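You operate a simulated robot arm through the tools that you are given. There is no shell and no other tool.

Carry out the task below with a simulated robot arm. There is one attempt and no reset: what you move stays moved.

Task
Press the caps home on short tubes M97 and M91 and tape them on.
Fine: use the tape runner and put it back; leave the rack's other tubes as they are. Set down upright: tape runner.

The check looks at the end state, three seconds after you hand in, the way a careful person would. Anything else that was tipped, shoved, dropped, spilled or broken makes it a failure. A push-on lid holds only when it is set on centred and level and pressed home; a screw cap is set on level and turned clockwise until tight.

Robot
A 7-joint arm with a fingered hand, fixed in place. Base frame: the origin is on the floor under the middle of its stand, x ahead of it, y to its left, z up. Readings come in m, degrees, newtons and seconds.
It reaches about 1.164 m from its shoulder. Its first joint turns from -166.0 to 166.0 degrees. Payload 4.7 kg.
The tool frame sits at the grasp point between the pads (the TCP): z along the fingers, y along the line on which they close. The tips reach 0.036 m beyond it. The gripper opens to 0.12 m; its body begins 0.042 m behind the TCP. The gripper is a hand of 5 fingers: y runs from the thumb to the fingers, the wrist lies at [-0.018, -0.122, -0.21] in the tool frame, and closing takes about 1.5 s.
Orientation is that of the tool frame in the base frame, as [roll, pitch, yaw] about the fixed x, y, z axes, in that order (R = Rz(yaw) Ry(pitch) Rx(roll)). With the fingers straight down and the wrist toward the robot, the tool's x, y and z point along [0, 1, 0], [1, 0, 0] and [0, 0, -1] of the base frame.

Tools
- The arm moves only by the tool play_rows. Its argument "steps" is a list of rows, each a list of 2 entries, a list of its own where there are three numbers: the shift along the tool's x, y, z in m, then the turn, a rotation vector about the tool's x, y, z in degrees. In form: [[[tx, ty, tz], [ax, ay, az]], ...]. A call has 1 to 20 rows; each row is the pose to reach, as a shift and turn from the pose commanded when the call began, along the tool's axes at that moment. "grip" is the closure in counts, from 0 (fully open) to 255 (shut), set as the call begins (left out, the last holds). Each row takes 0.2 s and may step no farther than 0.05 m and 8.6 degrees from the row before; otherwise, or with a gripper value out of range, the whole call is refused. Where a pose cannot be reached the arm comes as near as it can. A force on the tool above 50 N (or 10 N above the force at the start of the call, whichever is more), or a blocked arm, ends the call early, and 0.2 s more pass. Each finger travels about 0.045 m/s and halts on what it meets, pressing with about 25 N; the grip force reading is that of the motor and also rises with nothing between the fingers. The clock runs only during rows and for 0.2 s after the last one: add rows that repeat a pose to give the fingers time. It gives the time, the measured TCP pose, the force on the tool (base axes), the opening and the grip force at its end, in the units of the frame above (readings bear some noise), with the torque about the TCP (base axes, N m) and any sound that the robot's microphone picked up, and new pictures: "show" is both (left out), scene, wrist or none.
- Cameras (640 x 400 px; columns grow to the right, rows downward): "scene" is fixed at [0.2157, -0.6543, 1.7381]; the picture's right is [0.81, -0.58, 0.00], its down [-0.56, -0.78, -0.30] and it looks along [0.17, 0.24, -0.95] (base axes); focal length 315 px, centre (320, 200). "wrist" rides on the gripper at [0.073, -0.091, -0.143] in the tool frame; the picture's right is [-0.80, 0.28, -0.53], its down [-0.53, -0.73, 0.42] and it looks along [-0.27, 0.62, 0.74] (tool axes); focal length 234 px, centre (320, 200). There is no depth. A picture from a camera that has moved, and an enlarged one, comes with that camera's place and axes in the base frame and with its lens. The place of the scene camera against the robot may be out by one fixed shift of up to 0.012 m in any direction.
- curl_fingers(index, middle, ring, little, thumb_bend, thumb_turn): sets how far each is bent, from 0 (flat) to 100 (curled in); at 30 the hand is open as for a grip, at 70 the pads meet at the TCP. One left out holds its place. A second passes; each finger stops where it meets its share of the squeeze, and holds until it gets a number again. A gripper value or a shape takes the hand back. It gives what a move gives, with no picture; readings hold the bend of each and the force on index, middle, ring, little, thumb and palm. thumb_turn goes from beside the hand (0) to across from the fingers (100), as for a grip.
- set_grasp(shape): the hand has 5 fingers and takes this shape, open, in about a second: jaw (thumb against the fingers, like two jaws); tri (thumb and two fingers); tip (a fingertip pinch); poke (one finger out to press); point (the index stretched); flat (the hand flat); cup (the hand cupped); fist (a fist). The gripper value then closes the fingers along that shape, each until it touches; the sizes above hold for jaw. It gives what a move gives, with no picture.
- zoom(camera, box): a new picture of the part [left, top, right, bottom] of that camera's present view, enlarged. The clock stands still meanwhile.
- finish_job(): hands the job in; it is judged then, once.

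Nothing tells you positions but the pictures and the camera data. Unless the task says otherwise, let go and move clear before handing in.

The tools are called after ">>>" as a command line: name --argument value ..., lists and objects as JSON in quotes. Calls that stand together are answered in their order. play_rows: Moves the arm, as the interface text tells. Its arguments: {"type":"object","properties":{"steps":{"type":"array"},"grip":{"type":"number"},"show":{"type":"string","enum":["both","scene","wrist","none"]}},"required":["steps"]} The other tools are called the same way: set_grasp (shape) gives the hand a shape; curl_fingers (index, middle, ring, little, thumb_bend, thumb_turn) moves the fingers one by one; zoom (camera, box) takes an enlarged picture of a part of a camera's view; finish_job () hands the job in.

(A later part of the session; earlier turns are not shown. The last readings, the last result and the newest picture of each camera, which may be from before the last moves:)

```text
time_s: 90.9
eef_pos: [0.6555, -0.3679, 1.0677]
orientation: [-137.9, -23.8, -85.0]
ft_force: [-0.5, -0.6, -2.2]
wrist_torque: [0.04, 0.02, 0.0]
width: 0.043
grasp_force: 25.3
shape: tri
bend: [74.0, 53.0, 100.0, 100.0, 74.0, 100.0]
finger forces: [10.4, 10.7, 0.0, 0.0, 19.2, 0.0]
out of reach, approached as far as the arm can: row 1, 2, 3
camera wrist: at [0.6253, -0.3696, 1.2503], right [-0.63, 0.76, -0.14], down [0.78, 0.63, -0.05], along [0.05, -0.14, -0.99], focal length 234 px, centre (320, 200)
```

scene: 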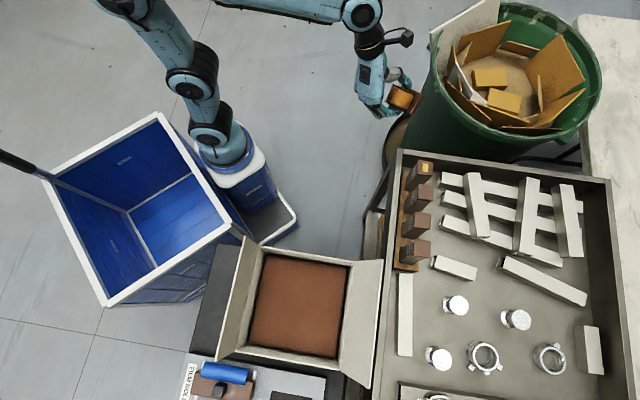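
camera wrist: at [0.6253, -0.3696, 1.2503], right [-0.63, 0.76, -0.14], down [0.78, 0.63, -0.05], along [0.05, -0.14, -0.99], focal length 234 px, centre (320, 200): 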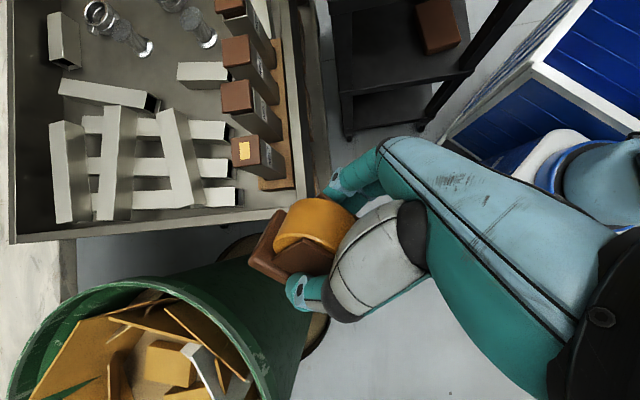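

Good overhead view, everything in place. Continuing to a safe spot higher and nearer the robot.

>>> play_rows --steps '[[[0.0166, 0.0099, -0.0394], [0, 0, 0]], [[0.0332, 0.0198, -0.0787], [0, 0, 0]], [[0.0498, 0.0297, -0.1181], [0, 0, 0]], [[0.0498, 0.0297, -0.1181], [0, 0, 0]]]' --show "none"

```text
time_s: 91.9
eef_pos: [0.5766, -0.376, 1.1375]
orientation: [-140.2, -25.9, -85.2]
ft_force: [0.7, -0.8, -2.3]
wrist_torque: [0.0, 0.05, 0.02]
width: 0.0432
grasp_force: 25.1
shape: tri
bend: [74.0, 53.0, 100.0, 100.0, 74.0, 100.0]
finger forces: [10.3, 10.7, 0.0, 0.0, 19.2, 0.0]
out of reach, approached as far as the arm can: row 1, 2, 3, 4
```

Now rotating the hand back to vertical (about 55°) at this safe spot, in a single checked move.

>>> play_rows --steps '[[[0, 0, 0], [-3.56, -4.64, -3.62]], [[0, 0, 0], [-7.12, -9.28, -7.25]], [[0, 0, 0], [-10.7, -13.9, -10.9]], [[0, 0, 0], [-14.25, -18.55, -14.5]], [[0, 0, 0], [-17.8, -23.2, -18.1]], [[0, 0, 0], [-21.4, -27.8, -21.75]], [[0, 0, 0], [-24.9, -32.5, -25.4]], [[0, 0, 0], [-28.5, -37.1, -29.0]], [[0, 0, 0], [-28.5, -37.1, -29.0]]]'

```text
time_s: 93.9
eef_pos: [0.5782, -0.3758, 1.1383]
orientation: [180.0, -0.1, -45.0]
ft_force: [0.1, -0.4, -2.0]
wrist_torque: [0.0, 0.01, -0.03]
width: 0.0434
grasp_force: 24.9
shape: tri
bend: [74.0, 53.0, 100.0, 100.0, 74.0, 100.0]
finger forces: [9.4, 10.3, 0.0, 0.0, 19.6, 0.0]
camera wrist: at [0.694, -0.3631, 1.2804], right [-0.77, 0.37, 0.52], down [0.14, 0.89, -0.43], along [-0.63, -0.25, -0.74], focal length 234 px, centre (320, 200)
```

scene: 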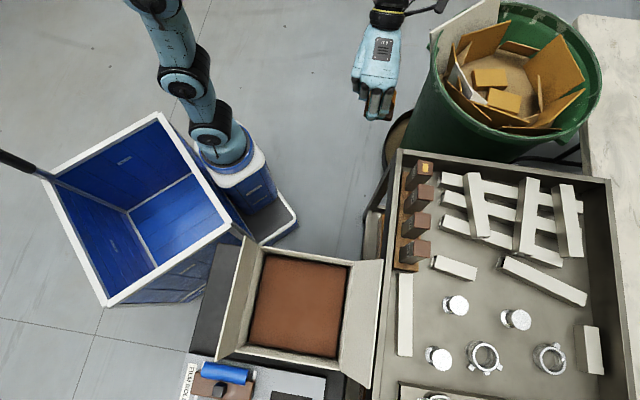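
wrist: 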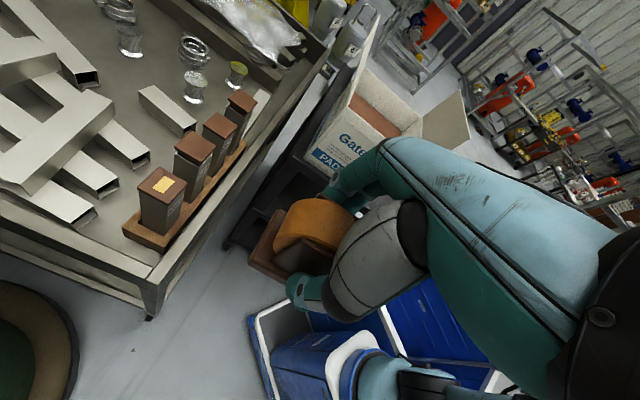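

Hand is vertical again with the runner secure. Next I'll carry it above M91 for a controlled press-and-run on its cap.

>>> play_rows --steps '[[[0.0289, 0.0355, 0], [0, 0, 0]], [[0.0577, 0.071, 0], [0, 0, 0]], [[0.0866, 0.1066, 0], [0, 0, 0]], [[0.1155, 0.1421, 0], [0, 0, 0]], [[0.1443, 0.1776, 0], [0, 0, 0]], [[0.1732, 0.2131, 0], [0, 0, 0]], [[0.1732, 0.2131, 0.04], [0, 0, 0]], [[0.1732, 0.2131, 0.075], [0, 0, 0]], [[0.1732, 0.2131, 0.075], [0, 0, 0]]]'

>>> zoom --camera "wrist" --box '[160, 120, 400, 320]'

>>> zoom --camera "scene" --box '[380, 140, 480, 250]'

```text
time_s: 95.9
eef_pos: [0.5503, -0.6515, 1.063]
orientation: [-180.0, -0.3, -45.1]
ft_force: [-0.8, 0.4, -2.6]
wrist_torque: [0.0, -0.01, 0.0]
width: 0.0432
grasp_force: 25.2
shape: tri
bend: [74.0, 53.0, 100.0, 100.0, 74.0, 100.0]
finger forces: [9.4, 10.4, 0.0, 0.0, 19.6, 0.0]
camera wrist: at [0.6657, -0.6384, 1.206], right [-0.77, 0.37, 0.52], down [0.14, 0.89, -0.43], along [-0.63, -0.25, -0.74], focal length 234 px, centre (320, 200)
```

scene: 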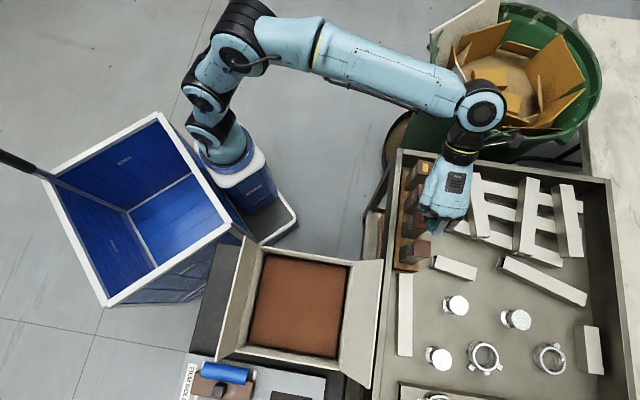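
wrist: 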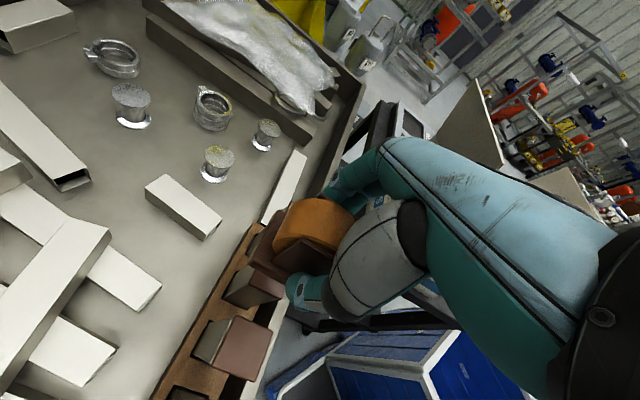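

```text
2.00 times, centred on (280, 220) of wrist
camera zoom: at [0.6657, -0.6384, 1.206], right [-0.77, 0.37, 0.52], down [0.14, 0.89, -0.43], along [-0.63, -0.25, -0.74], focal length 468 px, centre (400, 160)
```

zoom: 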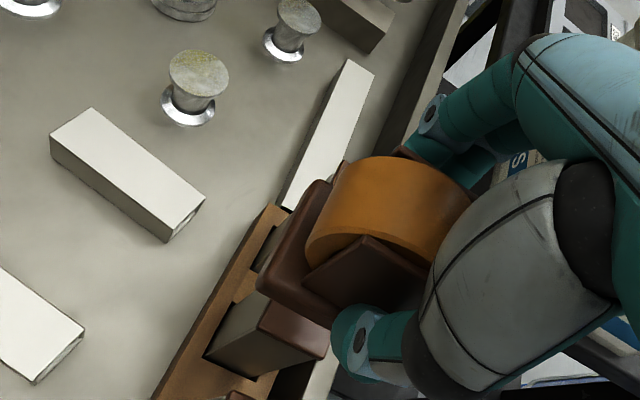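

```text
3.64 times, centred on (430, 195) of scene
camera zoom: at [0.2157, -0.6543, 1.7381], right [0.81, -0.58, 0.0], down [-0.56, -0.78, -0.3], along [0.17, 0.24, -0.95], focal length 1146 px, centre (-80, 218)
```

zoom: 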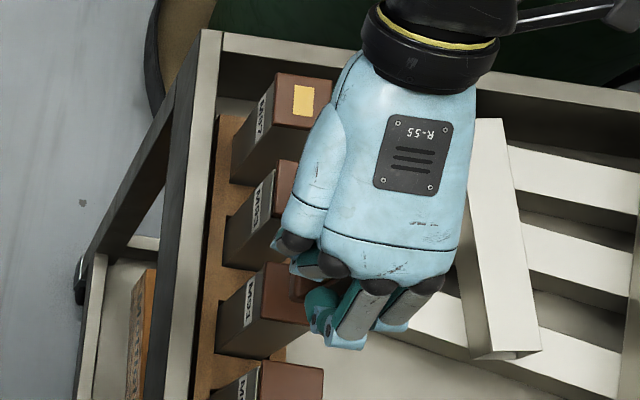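

Alignment over M91 mirrors the earlier M97 case. Lowering to just above contact.

>>> play_rows --steps '[[[0, 0, 0.025], [0, 0, 0]], [[0, 0, 0.045], [0, 0, 0]], [[0, 0, 0.058], [0, 0, 0]], [[0, 0, 0.058], [0, 0, 0]]]' --show "none"

>>> play_rows --steps '[[[0, 0, 0.001], [0, 0, 0]], [[0, 0, 0.002], [0, 0, 0]], [[0, 0, 0.003], [0, 0, 0]], [[0, 0, 0.003], [0, 0, 0]]]' --show "none"

```text
time_s: 96.9
eef_pos: [0.5501, -0.6508, 1.0046]
orientation: [179.9, -0.3, -45.0]
ft_force: [0.9, 0.2, -1.8]
wrist_torque: [0.03, -0.01, 0.0]
width: 0.0432
grasp_force: 25.8
shape: tri
bend: [74.0, 53.0, 100.0, 100.0, 74.0, 100.0]
finger forces: [9.4, 10.5, 0.0, 0.1, 19.5, 0.0]
```

```text
time_s: 97.9
eef_pos: [0.5494, -0.6506, 1.0029]
orientation: [180.0, -0.2, -44.9]
ft_force: [-0.4, 0.5, -2.3]
wrist_torque: [0.0, 0.04, -0.02]
width: 0.043
grasp_force: 25.4
shape: tri
bend: [74.0, 53.0, 100.0, 100.0, 74.0, 100.0]
finger forces: [9.4, 10.5, 0.1, 0.0, 19.5, 0.1]
```

>>> play_rows --steps '[[[0, 0, 0.001], [0, 0, 0]], [[0, 0, 0.002], [0, 0, 0]], [[0, 0, 0.002], [0, 0, 0]]]' --show "none"

>>> play_rows --steps '[[[0, 0, 0.001], [0, 0, 0]], [[0, 0, 0.002], [0, 0, 0]], [[0, 0, 0.002], [0, 0, 0]]]' --show "none"

```text
time_s: 98.7
eef_pos: [0.5509, -0.6494, 1.0008]
orientation: [180.0, -0.3, -45.0]
ft_force: [-0.6, -2.3, 2.9]
wrist_torque: [-0.16, 0.07, 0.03]
width: 0.0435
grasp_force: 24.9
shape: tri
bend: [74.0, 53.0, 100.0, 100.0, 74.0, 100.0]
finger forces: [13.0, 11.4, 0.0, 0.0, 20.0, 0.0]
```

```text
time_s: 99.5
eef_pos: [0.5511, -0.6499, 1.0007]
orientation: [180.0, -0.3, -45.0]
ft_force: [0.4, -2.5, 17.6]
wrist_torque: [-0.49, 0.19, 0.02]
width: 0.044
grasp_force: 25.2
shape: tri
bend: [75.0, 53.0, 100.0, 100.0, 74.0, 100.0]
finger forces: [20.9, 13.5, 0.0, 0.0, 21.9, 0.0]
```

About 20 N of pure press on M91, no sliding yet. I'll lift and look whether that alone makes a patch.

>>> play_rows --steps '[[[0, 0, -0.004], [0, 0, 0]], [[0, 0, -0.015], [0, 0, 0]], [[0, 0, -0.04], [0, 0, 0]], [[-0.03, 0, -0.07], [0, 0, 0]], [[-0.07, 0, -0.08], [0, 0, 0]], [[-0.11, 0, -0.08], [0, 0, 0]], [[-0.14, 0, -0.08], [0, 0, 0]], [[-0.14, 0, -0.08], [0, 0, 0]]]' --show "wrist"

>>> zoom --camera "scene" --box '[395, 150, 455, 265]'

>>> zoom --camera "wrist" --box '[130, 100, 330, 280]'

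```text
time_s: 101.3
eef_pos: [0.4524, -0.5524, 1.0783]
orientation: [-180.0, -0.2, -45.0]
ft_force: [0.2, 0.0, -2.6]
wrist_torque: [0.04, 0.02, -0.06]
width: 0.0436
grasp_force: 24.6
shape: tri
bend: [75.0, 53.0, 100.0, 100.0, 74.0, 100.0]
finger forces: [9.2, 11.3, 0.0, 0.0, 20.0, 0.0]
camera wrist: at [0.5676, -0.5392, 1.2214], right [-0.77, 0.37, 0.52], down [0.14, 0.89, -0.43], along [-0.63, -0.25, -0.74], focal length 234 px, centre (320, 200)
```

wrist: 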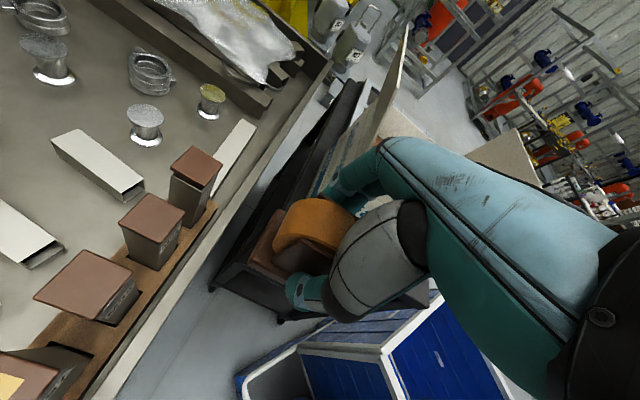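

```text
3.48 times, centred on (425, 208) of scene
camera zoom: at [0.2157, -0.6543, 1.7381], right [0.81, -0.58, 0.0], down [-0.56, -0.78, -0.3], along [0.17, 0.24, -0.95], focal length 1096 px, centre (-45, 174)
```

zoom: 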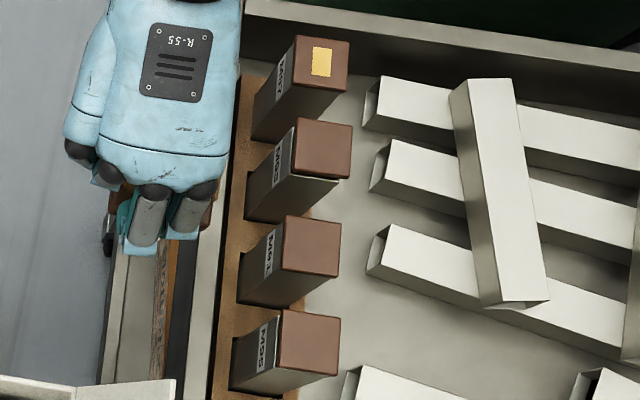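

```text
2.22 times, centred on (230, 190) of wrist
camera zoom: at [0.5676, -0.5392, 1.2214], right [-0.77, 0.37, 0.52], down [0.14, 0.89, -0.43], along [-0.63, -0.25, -0.74], focal length 520 px, centre (520, 222)
```

zoom: 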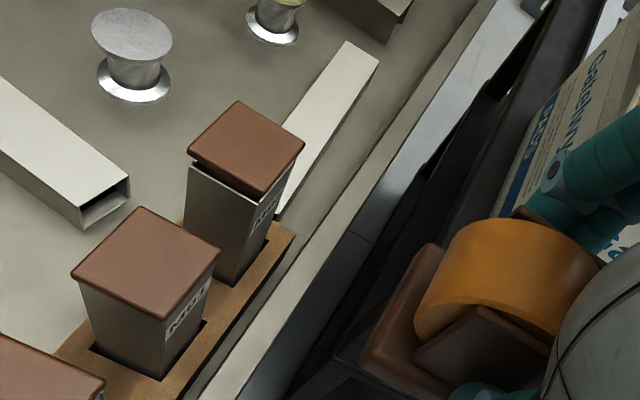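

M91 shows no patch from pressing alone, so the tape is laid only while the tip is drawn along under pressure. I'll go back over M91 and make a proper stroke across its cap.

>>> play_rows --steps '[[[0.04, 0, 0], [0, 0, 0]], [[0.08, 0, 0], [0, 0, 0]], [[0.12, 0, 0], [0, 0, 0]], [[0.1515, 0, 0], [0, 0, 0]], [[0.1515, 0, 0.035], [0, 0, 0]], [[0.1515, 0, 0.065], [0, 0, 0]], [[0.1515, 0, 0.0745], [0, 0, 0]], [[0.1515, 0, 0.0745], [0, 0, 0]]]' --show "none"

>>> play_rows --steps '[[[0, 0, 0.001], [0, 0, 0]], [[0, 0, 0.002], [0, 0, 0]], [[0, 0, 0.002], [0, 0, 0]]]' --show "none"

```text
time_s: 103.1
eef_pos: [0.5579, -0.6587, 1.0036]
orientation: [180.0, -0.2, -45.0]
ft_force: [-0.4, -0.3, -2.4]
wrist_torque: [0.01, -0.02, 0.02]
width: 0.0437
grasp_force: 25.4
shape: tri
bend: [75.0, 53.0, 100.0, 100.0, 74.0, 100.0]
finger forces: [9.4, 11.3, 0.1, 0.1, 20.1, 0.0]
```

```text
time_s: 103.9
eef_pos: [0.5586, -0.6571, 1.0011]
orientation: [180.0, -0.2, -45.0]
ft_force: [0.0, 0.4, -2.4]
wrist_torque: [0.01, 0.0, 0.01]
width: 0.0433
grasp_force: 24.7
shape: tri
bend: [75.0, 53.0, 100.0, 100.0, 74.0, 100.0]
finger forces: [9.3, 11.2, 0.0, 0.0, 19.9, 0.0]
```

>>> play_rows --steps '[[[0, 0, 0.001], [0, 0, 0]], [[0, 0, 0.002], [0, 0, 0]], [[0, 0, 0.002], [0, 0, 0]]]' --show "none"

>>> zoom --camera "wrist" --box '[200, 200, 330, 310]'

```text
time_s: 104.7
eef_pos: [0.5581, -0.6576, 1.0007]
orientation: [-180.0, -0.3, -44.9]
ft_force: [-0.3, -0.5, 5.9]
wrist_torque: [-0.23, 0.17, -0.02]
width: 0.0435
grasp_force: 24.6
shape: tri
bend: [75.0, 53.0, 100.0, 100.0, 74.0, 100.0]
finger forces: [15.0, 12.4, 0.0, 0.0, 19.9, 0.1]
```

```text
3.64 times, centred on (265, 255) of wrist
camera zoom: at [0.6742, -0.6444, 1.1434], right [-0.77, 0.37, 0.52], down [0.14, 0.89, -0.43], along [-0.62, -0.25, -0.74], focal length 852 px, centre (520, 0)
```

zoom: 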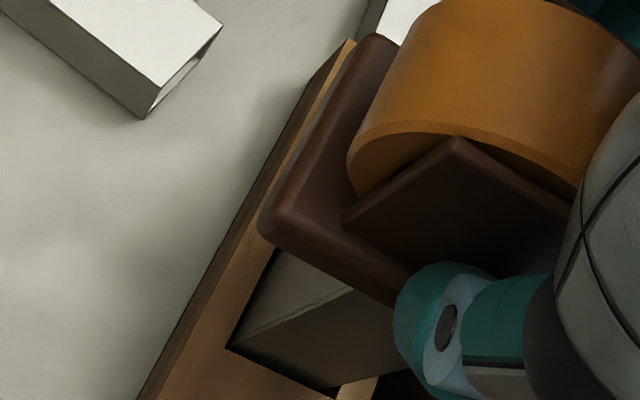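

Contact is biased toward one side of the shoe, so the runner sits slightly tilted in the hand. I'll back off 4 mm and level it by rotating about 3°, then re-press.

>>> play_rows --steps '[[[0, 0, -0.005], [0, 0, 0]], [[0, 0, -0.005], [-3, 0, 0]], [[0, 0, -0.003], [-3, 0, 0]], [[0, 0, -0.001], [-3, 0, 0]], [[0, 0, -0.001], [-3, 0, 0]]]' --show "none"

>>> play_rows --steps '[[[0, 0, 0.001], [0, 0, 0]], [[0, 0, 0.002], [0, 0, 0]], [[0, 0, 0.002], [0, 0, 0]]]' --show "none"

```text
time_s: 105.9
eef_pos: [0.5586, -0.6577, 1.0018]
orientation: [176.9, -0.3, -45.0]
ft_force: [0.4, 0.2, -0.8]
wrist_torque: [0.05, 0.0, 0.03]
width: 0.0436
grasp_force: 25.2
shape: tri
bend: [75.0, 53.0, 100.0, 100.0, 74.0, 100.0]
finger forces: [9.7, 11.2, 0.0, 0.1, 20.1, 0.0]
```

```text
time_s: 106.7
eef_pos: [0.5576, -0.6584, 1.0001]
orientation: [177.0, -0.3, -45.0]
ft_force: [-0.4, 0.5, 8.2]
wrist_torque: [0.15, -0.22, -0.01]
width: 0.0442
grasp_force: 25.1
shape: tri
bend: [75.0, 53.0, 100.0, 100.0, 74.0, 100.0]
finger forces: [10.8, 11.7, 0.0, 0.0, 23.6, 0.0]
```

Contact flipped to the other side, so about half that angle is level. Adjusting by +1.5° and pressing again.

>>> play_rows --steps '[[[0, 0, -0.005], [0, 0, 0]], [[0, 0, -0.005], [1.5, 0, 0]], [[0, 0, -0.003], [1.5, 0, 0]], [[0, 0, -0.001], [1.5, 0, 0]], [[0, 0, 0.0005], [1.5, 0, 0]], [[0, 0, 0.0005], [1.5, 0, 0]]]' --show "none"

```text
time_s: 108.1
eef_pos: [0.5584, -0.6591, 1.0002]
orientation: [178.5, -0.3, -45.0]
ft_force: [0.6, 0.2, 10.0]
wrist_torque: [-0.14, 0.13, 0.0]
width: 0.0441
grasp_force: 25.7
shape: tri
bend: [75.0, 53.0, 100.0, 100.0, 74.0, 100.0]
finger forces: [15.1, 13.7, 0.1, 0.0, 22.0, 0.0]
```

Nearly level now with ~12 N. Starting the stroke toward the label side, 12 mm at a time.

>>> play_rows --steps '[[[-0.004, 0, 0], [-0.4, 0, 0]], [[-0.008, 0, 0], [-0.4, 0, 0]], [[-0.012, 0, 0.0003], [-0.4, 0, 0]], [[-0.012, 0, 0.0003], [-0.4, 0, 0]]]' --show "none"

>>> zoom --camera "wrist" --box '[200, 200, 330, 310]'

```text
time_s: 109.1
eef_pos: [0.5511, -0.6504, 1.0012]
orientation: [178.0, -0.5, -45.1]
ft_force: [5.6, -4.6, 33.4]
wrist_torque: [-0.89, -0.13, 0.06]
width: 0.045
grasp_force: 24.8
shape: tri
bend: [75.0, 53.0, 100.0, 100.0, 74.0, 100.0]
finger forces: [35.0, 9.6, 0.0, 0.0, 24.4, 0.0]
```

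```text
3.64 times, centred on (265, 255) of wrist
camera zoom: at [0.6687, -0.6331, 1.1407], right [-0.76, 0.39, 0.53], down [0.13, 0.88, -0.45], along [-0.64, -0.27, -0.72], focal length 852 px, centre (520, 0)
```

zoom: 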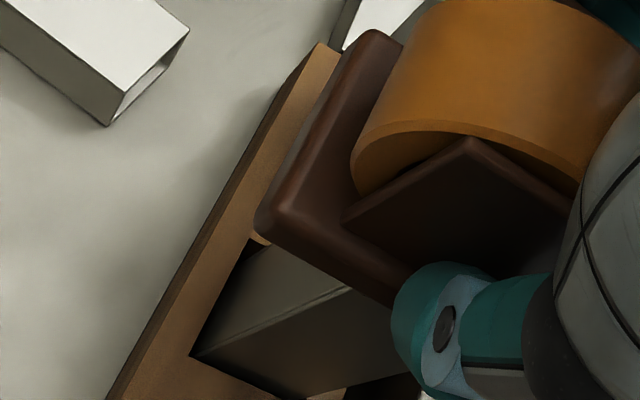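

The force climbed to 35 N, too much. I'll raise 1.5 mm and keep drawing.

>>> play_rows --steps '[[[0, 0, -0.0015], [0, 0, 0]], [[-0.004, 0, -0.0015], [0, 0, 0]], [[-0.008, 0, -0.0015], [0, 0, 0]], [[-0.008, 0, -0.0015], [0, 0, 0]]]' --show "none"

>>> zoom --camera "wrist" --box '[200, 200, 330, 310]'

```text
time_s: 110.1
eef_pos: [0.5438, -0.6427, 1.0016]
orientation: [178.1, -0.3, -45.0]
ft_force: [3.4, -5.1, 35.6]
wrist_torque: [-0.87, -0.02, 0.03]
width: 0.0457
grasp_force: 24.7
shape: tri
bend: [76.0, 53.0, 100.0, 100.0, 74.0, 100.0]
finger forces: [40.7, 9.9, 0.0, 0.0, 24.9, 0.0]
```

```text
3.64 times, centred on (265, 255) of wrist
camera zoom: at [0.6627, -0.6269, 1.1402], right [-0.76, 0.39, 0.53], down [0.13, 0.88, -0.45], along [-0.64, -0.27, -0.72], focal length 852 px, centre (520, 0)
```

zoom: 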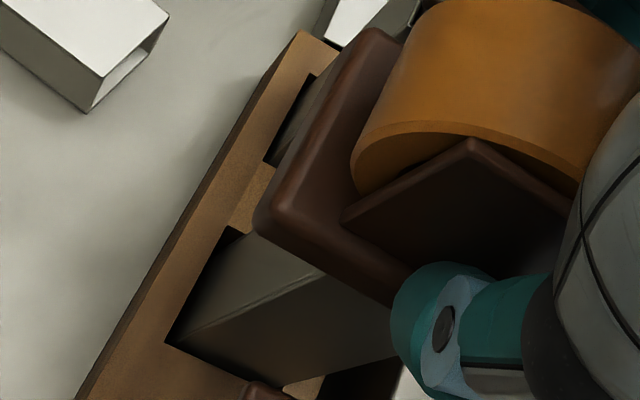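

Still heavy. Raising another 3 mm before continuing.

>>> play_rows --steps '[[[0, 0, -0.003], [0, 0, 0]], [[0, 0, -0.003], [0, 0, 0]]]' --show "none"

>>> zoom --camera "wrist" --box '[200, 200, 330, 310]'

```text
time_s: 110.7
eef_pos: [0.5439, -0.6415, 1.001]
orientation: [178.2, -0.2, -44.9]
ft_force: [2.9, -3.0, 19.4]
wrist_torque: [-0.64, -0.07, 0.12]
width: 0.0452
grasp_force: 25.1
shape: tri
bend: [75.0, 53.0, 100.0, 100.0, 74.0, 100.0]
finger forces: [31.9, 9.8, 0.0, 0.0, 22.2, 0.0]
```

```text
3.64 times, centred on (265, 255) of wrist
camera zoom: at [0.6629, -0.6273, 1.1404], right [-0.75, 0.38, 0.53], down [0.13, 0.88, -0.45], along [-0.64, -0.27, -0.72], focal length 852 px, centre (520, 0)
```

zoom: 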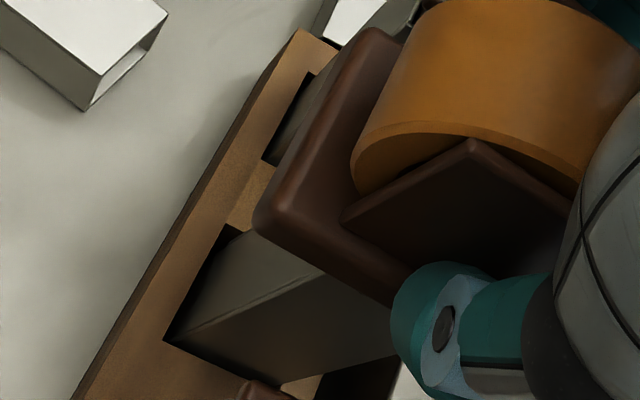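

>>> play_rows --steps '[[[0, 0, -0.002], [0, 0, 0]], [[-0.004, 0, -0.002], [0, 0, 0]], [[-0.008, 0, -0.002], [0, 0, 0]], [[-0.012, 0, -0.002], [0, 0, 0]], [[-0.012, 0, -0.002], [0, 0, 0]]]' --show "none"

>>> zoom --camera "wrist" --box '[200, 200, 330, 310]'

>>> zoom --camera "scene" --box '[385, 180, 465, 270]'

```text
time_s: 111.9
eef_pos: [0.5368, -0.6355, 1.0039]
orientation: [178.0, -0.1, -45.1]
ft_force: [1.0, -0.1, -1.2]
wrist_torque: [-0.01, 0.01, 0.0]
width: 0.0441
grasp_force: 25.3
shape: tri
bend: [75.0, 53.0, 100.0, 100.0, 74.0, 100.0]
finger forces: [9.5, 10.1, 0.0, 0.0, 19.7, 0.0]
```

```text
3.64 times, centred on (265, 255) of wrist
camera zoom: at [0.655, -0.619, 1.1433], right [-0.75, 0.38, 0.53], down [0.13, 0.88, -0.45], along [-0.64, -0.27, -0.72], focal length 852 px, centre (520, 0)
```

zoom: 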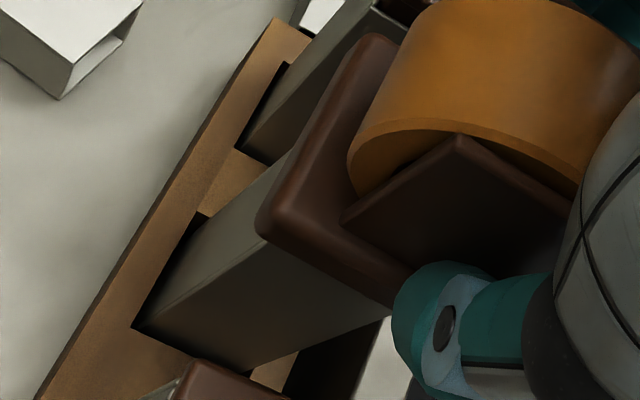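

```text
4.44 times, centred on (425, 225) of scene
camera zoom: at [0.2157, -0.6543, 1.7381], right [0.81, -0.58, 0.0], down [-0.56, -0.78, -0.3], along [0.17, 0.24, -0.95], focal length 1401 px, centre (-147, 89)
```

zoom: 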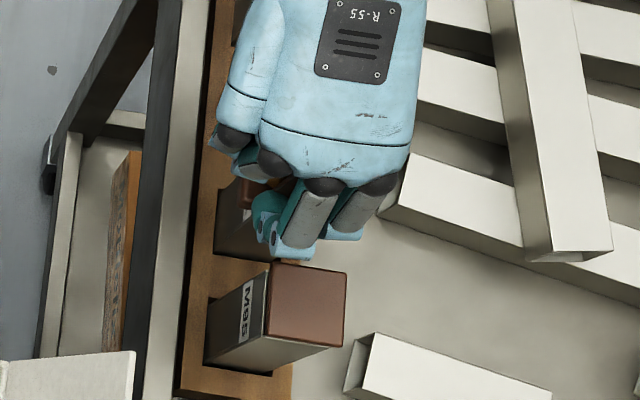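

Contact was lost at the end of that stroke. I'll lift and check what's on M91's cap.

>>> play_rows --steps '[[[0, 0, -0.02], [0, 0, 0]], [[0, 0, -0.05], [0, 0, 0]], [[-0.03, 0, -0.07], [0, 0, 0]], [[-0.07, 0, -0.08], [0, 0, 0]], [[-0.11, 0, -0.08], [0, 0, 0]], [[-0.12, 0, -0.08], [0, 0, 0]]]' --show "none"

>>> zoom --camera "scene" --box '[395, 195, 445, 245]'

>>> zoom --camera "wrist" --box '[100, 100, 300, 280]'

```text
time_s: 113.3
eef_pos: [0.4534, -0.5487, 1.0852]
orientation: [178.2, -0.2, -45.0]
ft_force: [0.2, -0.4, -2.2]
wrist_torque: [0.0, 0.03, 0.02]
width: 0.0439
grasp_force: 25.4
shape: tri
bend: [75.0, 53.0, 100.0, 100.0, 74.0, 100.0]
finger forces: [9.5, 10.3, 0.0, 0.0, 19.8, 0.0]
```

```text
8.00 times, centred on (420, 220) of scene
camera zoom: at [0.2157, -0.6543, 1.7381], right [0.81, -0.58, 0.0], down [-0.56, -0.78, -0.3], along [0.17, 0.24, -0.95], focal length 2522 px, centre (-480, 40)
```

zoom: 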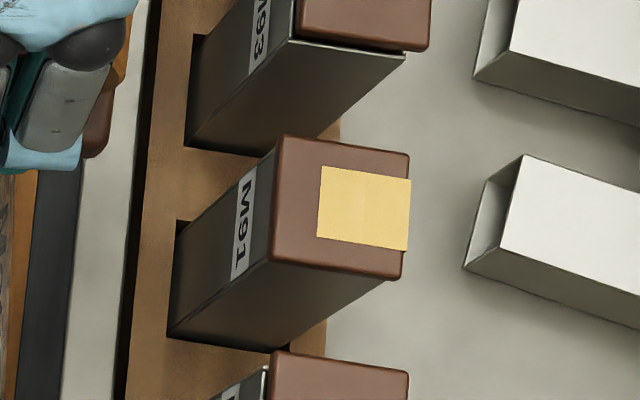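

```text
2.22 times, centred on (200, 190) of wrist
camera zoom: at [0.5716, -0.5321, 1.2248], right [-0.75, 0.38, 0.53], down [0.13, 0.88, -0.45], along [-0.64, -0.27, -0.72], focal length 520 px, centre (587, 222)
```

zoom: 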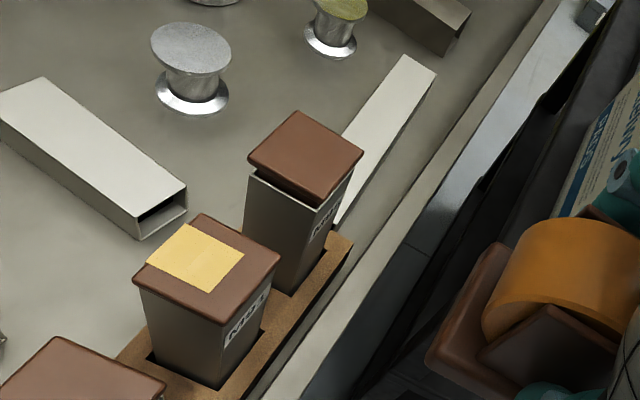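

The strip follows the tip's path: on M91 it now runs from mid-cap over the far edge. I'll zoom in to see how the tape behaves at the cap edge.

>>> zoom --camera "wrist" --box '[145, 185, 225, 265]'

>>> zoom --camera "scene" --box '[410, 205, 435, 230]'

```text
5.00 times, centred on (185, 225) of wrist
camera zoom: at [0.5716, -0.5321, 1.2248], right [-0.75, 0.38, 0.53], down [0.13, 0.88, -0.45], along [-0.64, -0.27, -0.72], focal length 1171 px, centre (995, 75)
```

zoom: 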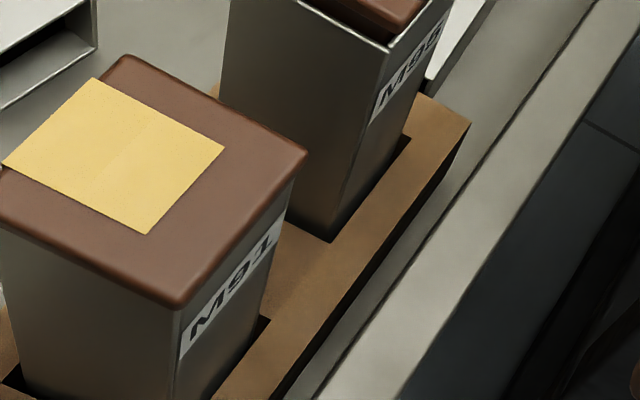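

```text
16.00 times, centred on (422, 218) of scene
camera zoom: at [0.2157, -0.6543, 1.7381], right [0.81, -0.58, 0.0], down [-0.56, -0.78, -0.3], along [0.17, 0.24, -0.95], focal length 5044 px, centre (-1320, -80)
```

zoom: 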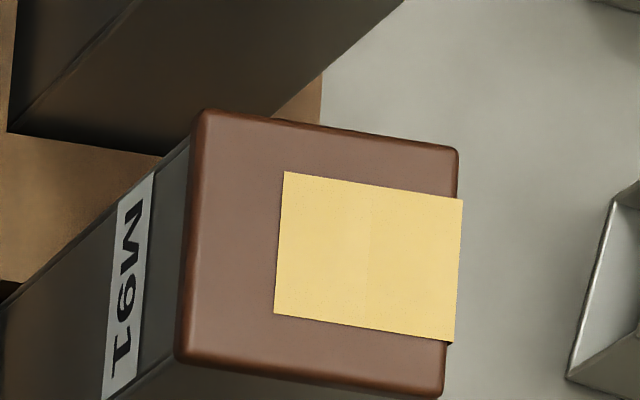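

The strip is made of fixed cells along a line across the cap: M97 has the centre cell, M91 the centre and far cells. I need to draw the tip (about 12 mm ahead of the TCP) over the remaining cells, and with only ~3 N so the tube won't tip. First, M91's label-side cell.

>>> play_rows --steps '[[[0.04, 0.004, 0], [0, 0, 0]], [[0.08, 0.004, 0], [0, 0, 0]], [[0.12, 0.004, 0], [0, 0, 0]], [[0.1335, 0.004, 0.02], [0, 0, 0]], [[0.1335, 0.004, 0.055], [0, 0, 0]], [[0.1335, 0.004, 0.077], [0, 0, 0]], [[0.1335, 0.004, 0.081], [0, 0, 0]], [[0.1335, 0.004, 0.081], [0, 0, 0]]]' --show "none"

```text
time_s: 115.1
eef_pos: [0.5427, -0.6457, 1.0033]
orientation: [178.2, -0.3, -44.9]
ft_force: [-0.2, 0.0, -2.7]
wrist_torque: [0.03, -0.01, 0.01]
width: 0.0441
grasp_force: 25.5
shape: tri
bend: [75.0, 53.0, 100.0, 100.0, 74.0, 100.0]
finger forces: [9.6, 10.4, 0.1, 0.0, 20.0, 0.0]
```

>>> play_rows --steps '[[[0, 0, 0.0008], [0, 0, 0]], [[0, 0, 0.0016], [0, 0, 0]], [[0, 0, 0.0016], [0, 0, 0]]]' --show "none"

>>> play_rows --steps '[[[0, 0, 0.0006], [0, 0, 0]], [[0, 0, 0.0006], [0, 0, 0]]]' --show "none"

```text
time_s: 115.9
eef_pos: [0.544, -0.6472, 1.003]
orientation: [178.1, -0.3, -45.1]
ft_force: [0.7, -0.5, -2.4]
wrist_torque: [0.02, -0.01, 0.0]
width: 0.0441
grasp_force: 24.7
shape: tri
bend: [75.0, 53.0, 100.0, 100.0, 74.0, 100.0]
finger forces: [9.6, 10.4, 0.1, 0.1, 19.9, 0.0]
```

```text
time_s: 116.5
eef_pos: [0.5434, -0.647, 0.9997]
orientation: [178.1, -0.2, -45.0]
ft_force: [0.3, -0.3, -2.3]
wrist_torque: [0.01, 0.06, 0.0]
width: 0.0441
grasp_force: 25.2
shape: tri
bend: [75.0, 53.0, 100.0, 100.0, 74.0, 100.0]
finger forces: [9.6, 10.4, 0.0, 0.0, 19.9, 0.0]
```

>>> play_rows --steps '[[[0, 0, 0.0006], [0, 0, 0]], [[0, 0, 0.0006], [0, 0, 0]]]' --show "none"

>>> play_rows --steps '[[[0, 0, 0.0006], [0, 0, 0]], [[0, 0, 0.0006], [0, 0, 0]]]' --show "none"

```text
time_s: 117.1
eef_pos: [0.5433, -0.6476, 1.0004]
orientation: [178.1, -0.2, -45.0]
ft_force: [0.0, 0.4, -2.6]
wrist_torque: [0.01, 0.02, -0.01]
width: 0.0439
grasp_force: 25.0
shape: tri
bend: [75.0, 53.0, 100.0, 100.0, 74.0, 100.0]
finger forces: [9.6, 10.5, 0.0, 0.1, 19.9, 0.0]
```

```text
time_s: 117.7
eef_pos: [0.542, -0.6476, 1.0008]
orientation: [178.1, -0.3, -45.0]
ft_force: [0.2, -0.2, -0.3]
wrist_torque: [-0.02, 0.06, 0.01]
width: 0.0437
grasp_force: 24.8
shape: tri
bend: [75.0, 53.0, 100.0, 100.0, 74.0, 100.0]
finger forces: [9.7, 11.4, 0.1, 0.0, 20.0, 0.1]
```

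Light contact (~2 N net). Sliding toward the label side now.

>>> play_rows --steps '[[[-0.003, 0, 0.0002], [0, 0, 0]], [[-0.006, 0, 0.0002], [0, 0, 0]], [[-0.009, 0, 0.0002], [0, 0, 0]], [[-0.012, 0, 0.0002], [0, 0, 0]]]' --show "none"

>>> play_rows --steps '[[[-0.003, 0, 0.0002], [0, 0, 0]], [[-0.006, 0, 0.0002], [0, 0, 0]], [[-0.009, 0, 0.0002], [0, 0, 0]], [[-0.012, 0, 0.0002], [0, 0, 0]]]' --show "none"

>>> zoom --camera "wrist" --box '[180, 180, 340, 320]'

```text
time_s: 118.7
eef_pos: [0.5338, -0.6391, 1.0012]
orientation: [178.1, -0.2, -45.0]
ft_force: [2.5, -1.2, 8.1]
wrist_torque: [-0.35, -0.08, 0.05]
width: 0.0438
grasp_force: 24.9
shape: tri
bend: [75.0, 53.0, 100.0, 100.0, 74.0, 100.0]
finger forces: [20.9, 9.4, 0.0, 0.0, 21.1, 0.1]
```

```text
time_s: 119.7
eef_pos: [0.524, -0.6307, 1.0015]
orientation: [178.1, -0.2, -44.9]
ft_force: [0.7, -1.5, 5.1]
wrist_torque: [-0.2, -0.08, 0.02]
width: 0.0441
grasp_force: 25.1
shape: tri
bend: [75.0, 53.0, 100.0, 100.0, 74.0, 100.0]
finger forces: [17.5, 9.4, 0.0, 0.0, 21.4, 0.1]
```

```text
2.86 times, centred on (260, 250) of wrist
camera zoom: at [0.6439, -0.6147, 1.1396], right [-0.75, 0.38, 0.53], down [0.13, 0.88, -0.45], along [-0.64, -0.27, -0.72], focal length 669 px, centre (491, 57)
```

zoom: 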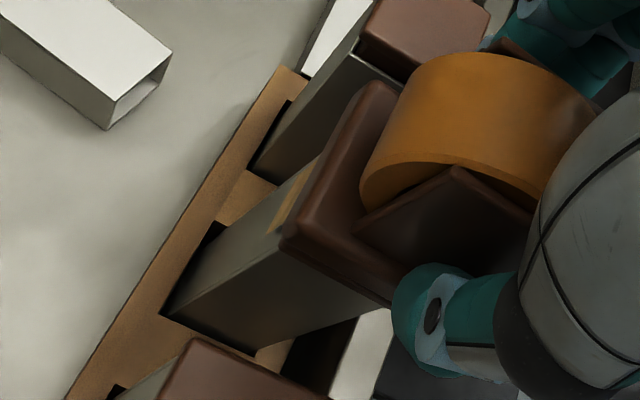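

I can see something tan on M91's far face near the top. Zooming in there.

>>> zoom --camera "wrist" --box '[225, 210, 275, 260]'

```text
8.00 times, centred on (250, 235) of wrist
camera zoom: at [0.6439, -0.6147, 1.1396], right [-0.75, 0.38, 0.53], down [0.13, 0.88, -0.45], along [-0.64, -0.27, -0.72], focal length 1873 px, centre (880, -80)
```

zoom: 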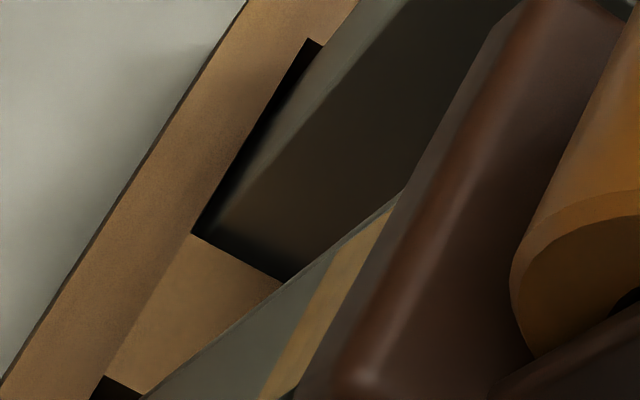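

The tape does fold down onto the tube when the tip runs past the edge — M91's far side is bridged. I'll continue this stroke past the label-side edge.

>>> play_rows --steps '[[[-0.003, 0, 0.0002], [0, 0, 0]], [[-0.006, 0, 0.0002], [0, 0, 0]], [[-0.009, 0, 0.0003], [0, 0, 0]], [[-0.012, 0, 0.0003], [0, 0, 0]]]' --show "none"

>>> zoom --camera "wrist" --box '[180, 180, 340, 320]'

```text
time_s: 120.7
eef_pos: [0.5166, -0.6222, 1.0007]
orientation: [178.1, -0.2, -45.2]
ft_force: [0.8, 0.3, 0.5]
wrist_torque: [-0.1, -0.02, 0.03]
width: 0.0444
grasp_force: 24.7
shape: tri
bend: [75.0, 53.0, 100.0, 100.0, 74.0, 100.0]
finger forces: [14.1, 9.6, 0.0, 0.0, 20.6, 0.0]
```

```text
2.86 times, centred on (260, 250) of wrist
camera zoom: at [0.6361, -0.6061, 1.1392], right [-0.75, 0.38, 0.53], down [0.13, 0.88, -0.45], along [-0.64, -0.27, -0.72], focal length 669 px, centre (491, 57)
```

zoom: 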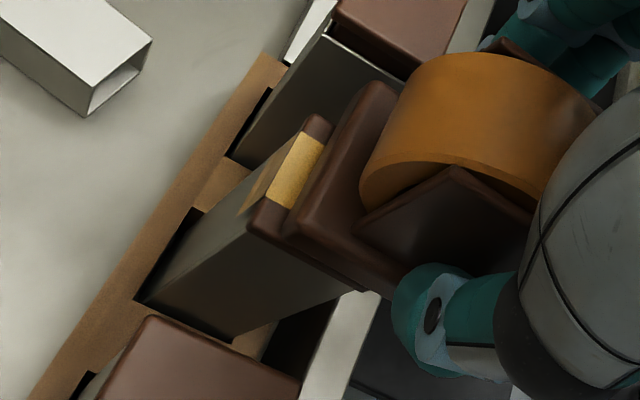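

The far strip is visible wrapping onto the tube. Continuing the stroke further past the label edge with light pressure.

>>> play_rows --steps '[[[-0.003, 0, 0.0004], [0, 0, 0]], [[-0.006, 0, 0.0006], [0, 0, 0]], [[-0.009, 0, 0.0008], [0, 0, 0]], [[-0.012, 0, 0.0008], [0, 0, 0]]]' --show "none"

>>> zoom --camera "wrist" --box '[180, 180, 340, 320]'

```text
time_s: 121.7
eef_pos: [0.5088, -0.6142, 0.9983]
orientation: [178.2, -0.2, -44.9]
ft_force: [0.6, -0.5, 1.2]
wrist_torque: [-0.07, 0.0, -0.02]
width: 0.0439
grasp_force: 25.2
shape: tri
bend: [75.0, 53.0, 100.0, 100.0, 74.0, 100.0]
finger forces: [14.5, 9.6, 0.0, 0.0, 20.7, 0.1]
```

```text
2.86 times, centred on (260, 250) of wrist
camera zoom: at [0.628, -0.5981, 1.1384], right [-0.75, 0.38, 0.53], down [0.13, 0.88, -0.45], along [-0.64, -0.27, -0.72], focal length 669 px, centre (491, 57)
```

zoom: 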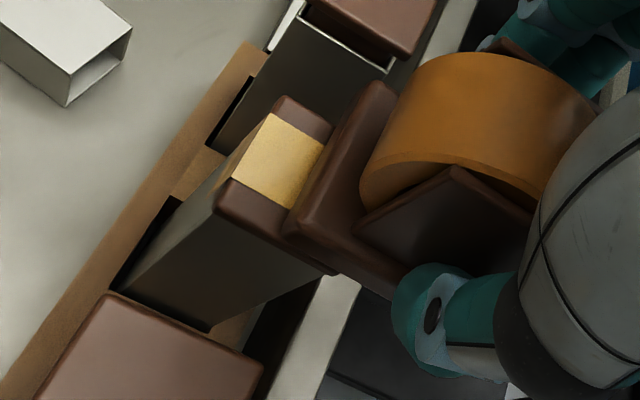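

The tip should now be past the label edge. A few more millimetres, then lift and inspect M91.

>>> play_rows --steps '[[[-0.003, 0, 0.0002], [0, 0, 0]], [[-0.006, 0, 0.0004], [0, 0, 0]], [[-0.009, 0, 0.0004], [0, 0, 0]], [[-0.009, 0, -0.01], [0, 0, 0]], [[-0.009, 0, -0.04], [0, 0, 0]], [[-0.03, 0, -0.07], [0, 0, 0]], [[-0.07, 0, -0.08], [0, 0, 0]], [[-0.09, 0, -0.08], [0, 0, 0]], [[-0.09, 0, -0.08], [0, 0, 0]]]' --show "wrist"

>>> zoom --camera "scene" --box '[405, 200, 440, 235]'

>>> zoom --camera "wrist" --box '[100, 120, 260, 280]'

```text
time_s: 123.7
eef_pos: [0.4468, -0.5483, 1.0764]
orientation: [178.1, -0.2, -44.9]
ft_force: [0.2, 0.7, -1.2]
wrist_torque: [0.05, 0.01, -0.02]
width: 0.0442
grasp_force: 25.1
shape: tri
bend: [75.0, 53.0, 100.0, 100.0, 74.0, 100.0]
finger forces: [10.0, 10.1, 0.0, 0.1, 20.1, 0.0]
camera wrist: at [0.5644, -0.5327, 1.2163], right [-0.75, 0.38, 0.53], down [0.13, 0.88, -0.45], along [-0.64, -0.27, -0.72], focal length 234 px, centre (320, 200)
```

wrist: 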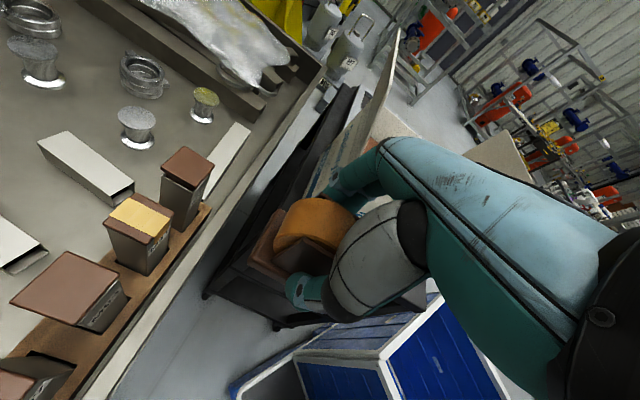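

```text
11.43 times, centred on (422, 218) of scene
camera zoom: at [0.2157, -0.6543, 1.7381], right [0.81, -0.58, 0.0], down [-0.56, -0.78, -0.3], along [0.17, 0.24, -0.95], focal length 3603 px, centre (-851, 0)
```

zoom: 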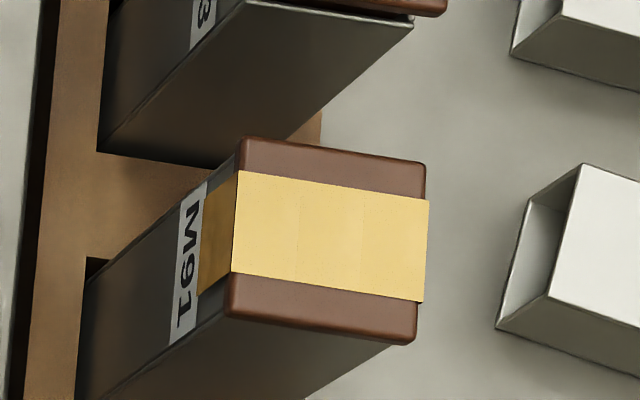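

```text
2.50 times, centred on (180, 200) of wrist
camera zoom: at [0.5644, -0.5327, 1.2163], right [-0.75, 0.38, 0.53], down [0.13, 0.88, -0.45], along [-0.64, -0.27, -0.72], focal length 585 px, centre (670, 200)
```

zoom: 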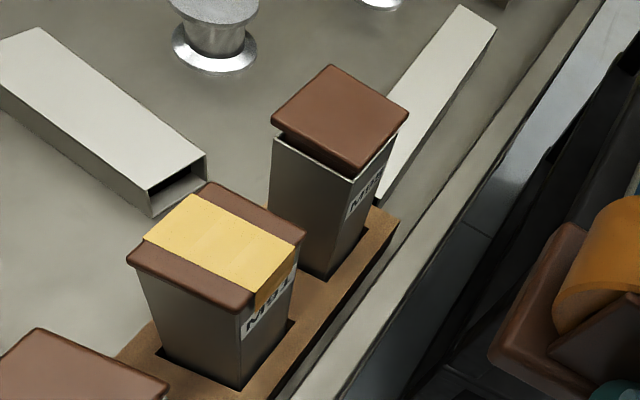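

M91 is fully taped: the strip crosses the cap and folds onto the tube on both sides, and the tube stands upright. Now the same full stroke on M97, starting beyond its far edge.

>>> play_rows --steps '[[[0.033, -0.03, 0], [0, 0, 0]], [[0.066, -0.06, 0], [0, 0, 0]], [[0.099, -0.09, 0], [0, 0, 0]], [[0.132, -0.12, 0], [0, 0, 0]], [[0.1615, -0.15, 0], [0, 0, 0]], [[0.1615, -0.15, 0.035], [0, 0, 0]], [[0.1615, -0.15, 0.065], [0, 0, 0]], [[0.1615, -0.15, 0.0715], [0, 0, 0]], [[0.1615, -0.15, 0.0715], [0, 0, 0]]]' --show "none"

>>> zoom --camera "wrist" --box '[180, 180, 340, 320]'

>>> zoom --camera "scene" --box '[380, 120, 480, 210]'

```text
time_s: 125.7
eef_pos: [0.6659, -0.5566, 1.0]
orientation: [178.0, -0.3, -45.0]
ft_force: [-0.7, -0.2, -1.5]
wrist_torque: [0.01, 0.05, 0.01]
width: 0.044
grasp_force: 24.9
shape: tri
bend: [75.0, 53.0, 100.0, 100.0, 74.0, 100.0]
finger forces: [9.7, 10.4, 0.1, 0.1, 20.4, 0.1]
```

```text
2.86 times, centred on (260, 250) of wrist
camera zoom: at [0.7831, -0.5413, 1.1398], right [-0.75, 0.38, 0.53], down [0.13, 0.88, -0.45], along [-0.64, -0.27, -0.72], focal length 669 px, centre (491, 57)
```

zoom: 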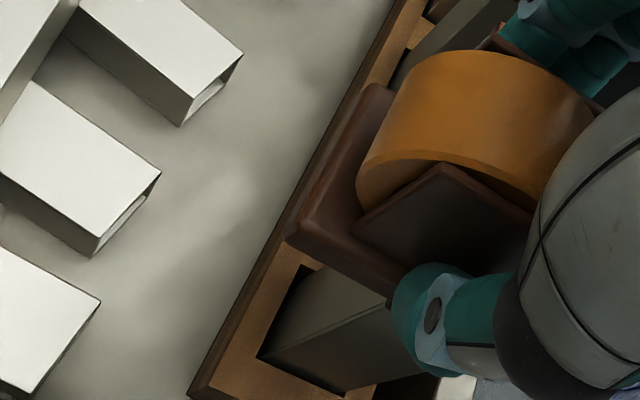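

```text
4.44 times, centred on (430, 165) of scene
camera zoom: at [0.2157, -0.6543, 1.7381], right [0.81, -0.58, 0.0], down [-0.56, -0.78, -0.3], along [0.17, 0.24, -0.95], focal length 1401 px, centre (-169, 356)
```

zoom: 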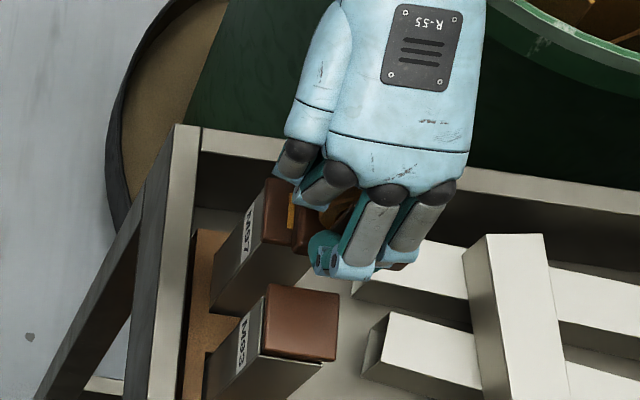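

In position over M97 with the tip near its far edge. Feeling down for light contact.

>>> play_rows --steps '[[[0, 0, 0.0006], [0, 0, 0]], [[0, 0, 0.0006], [0, 0, 0]]]' --show "none"

>>> play_rows --steps '[[[0, 0, 0.0006], [0, 0, 0]], [[0, 0, 0.0006], [0, 0, 0]]]' --show "none"

```text
time_s: 126.3
eef_pos: [0.6651, -0.5574, 1.0003]
orientation: [178.1, -0.2, -45.0]
ft_force: [-0.9, -0.5, -2.9]
wrist_torque: [0.0, 0.0, -0.02]
width: 0.0439
grasp_force: 25.2
shape: tri
bend: [75.0, 53.0, 100.0, 100.0, 74.0, 100.0]
finger forces: [9.9, 10.5, 0.1, 0.1, 20.2, 0.0]
```

```text
time_s: 126.9
eef_pos: [0.665, -0.5582, 1.0006]
orientation: [178.1, -0.2, -45.1]
ft_force: [0.7, 0.5, -1.3]
wrist_torque: [0.01, 0.06, -0.03]
width: 0.0442
grasp_force: 24.8
shape: tri
bend: [75.0, 53.0, 100.0, 100.0, 74.0, 100.0]
finger forces: [9.7, 10.9, 0.0, 0.0, 20.5, 0.0]
```

>>> play_rows --steps '[[[0, 0, 0.0004], [0, 0, 0]], [[0, 0, 0.0004], [0, 0, 0]]]' --show "none"

>>> play_rows --steps '[[[0, 0, 0.0003], [0, 0, 0]], [[0, 0, 0.0003], [0, 0, 0]]]' --show "none"

```text
time_s: 127.5
eef_pos: [0.6645, -0.559, 0.9995]
orientation: [178.1, -0.2, -45.0]
ft_force: [1.5, 0.3, 1.1]
wrist_torque: [-0.02, 0.04, 0.03]
width: 0.0441
grasp_force: 25.0
shape: tri
bend: [75.0, 53.0, 100.0, 100.0, 74.0, 100.0]
finger forces: [10.5, 11.4, 0.0, 0.0, 20.6, 0.0]
```

```text
time_s: 128.1
eef_pos: [0.6656, -0.5574, 1.0004]
orientation: [178.3, -0.1, -45.0]
ft_force: [1.0, -0.7, 2.9]
wrist_torque: [-0.05, 0.09, 0.0]
width: 0.044
grasp_force: 25.6
shape: tri
bend: [75.0, 53.0, 100.0, 100.0, 74.0, 100.0]
finger forces: [11.2, 12.2, 0.0, 0.0, 20.8, 0.0]
```

About 5 N net. Beginning the stroke toward the label side.

>>> play_rows --steps '[[[-0.003, 0, 0], [0, 0, 0]], [[-0.006, 0, 0], [0, 0, 0]], [[-0.009, 0, 0], [0, 0, 0]], [[-0.012, 0, 0], [0, 0, 0]]]' --show "none"

>>> play_rows --steps '[[[-0.003, 0, 0], [0, 0, 0]], [[-0.006, 0, 0], [0, 0, 0]], [[-0.009, 0, 0], [0, 0, 0]], [[-0.012, 0, 0], [0, 0, 0]]]' --show "none"

>>> zoom --camera "wrist" --box '[180, 180, 340, 320]'

```text
time_s: 129.1
eef_pos: [0.6575, -0.5501, 1.0006]
orientation: [178.2, -0.2, -45.0]
ft_force: [1.2, -0.8, 2.9]
wrist_torque: [-0.08, 0.04, -0.01]
width: 0.0441
grasp_force: 25.3
shape: tri
bend: [75.0, 53.0, 100.0, 100.0, 74.0, 100.0]
finger forces: [11.7, 11.3, 0.0, 0.0, 20.9, 0.0]
```

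```text
time_s: 130.1
eef_pos: [0.6494, -0.5417, 1.0007]
orientation: [178.1, -0.2, -45.0]
ft_force: [0.8, -0.1, 0.7]
wrist_torque: [-0.04, 0.0, 0.01]
width: 0.0441
grasp_force: 25.1
shape: tri
bend: [75.0, 53.0, 100.0, 100.0, 74.0, 100.0]
finger forces: [10.7, 11.1, 0.0, 0.1, 20.5, 0.0]
```

```text
2.86 times, centred on (260, 250) of wrist
camera zoom: at [0.7679, -0.525, 1.1397], right [-0.75, 0.38, 0.53], down [0.13, 0.88, -0.45], along [-0.64, -0.27, -0.72], focal length 669 px, centre (491, 57)
```

zoom: 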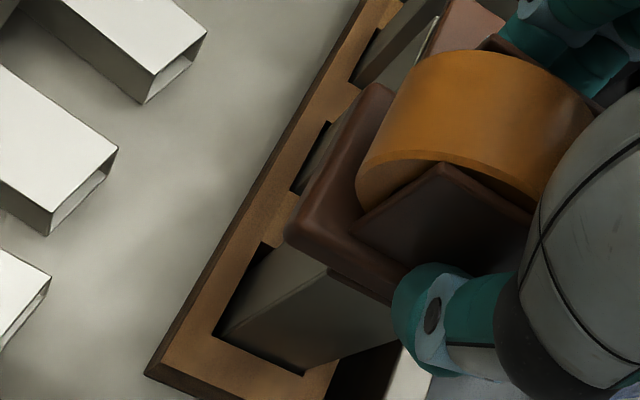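

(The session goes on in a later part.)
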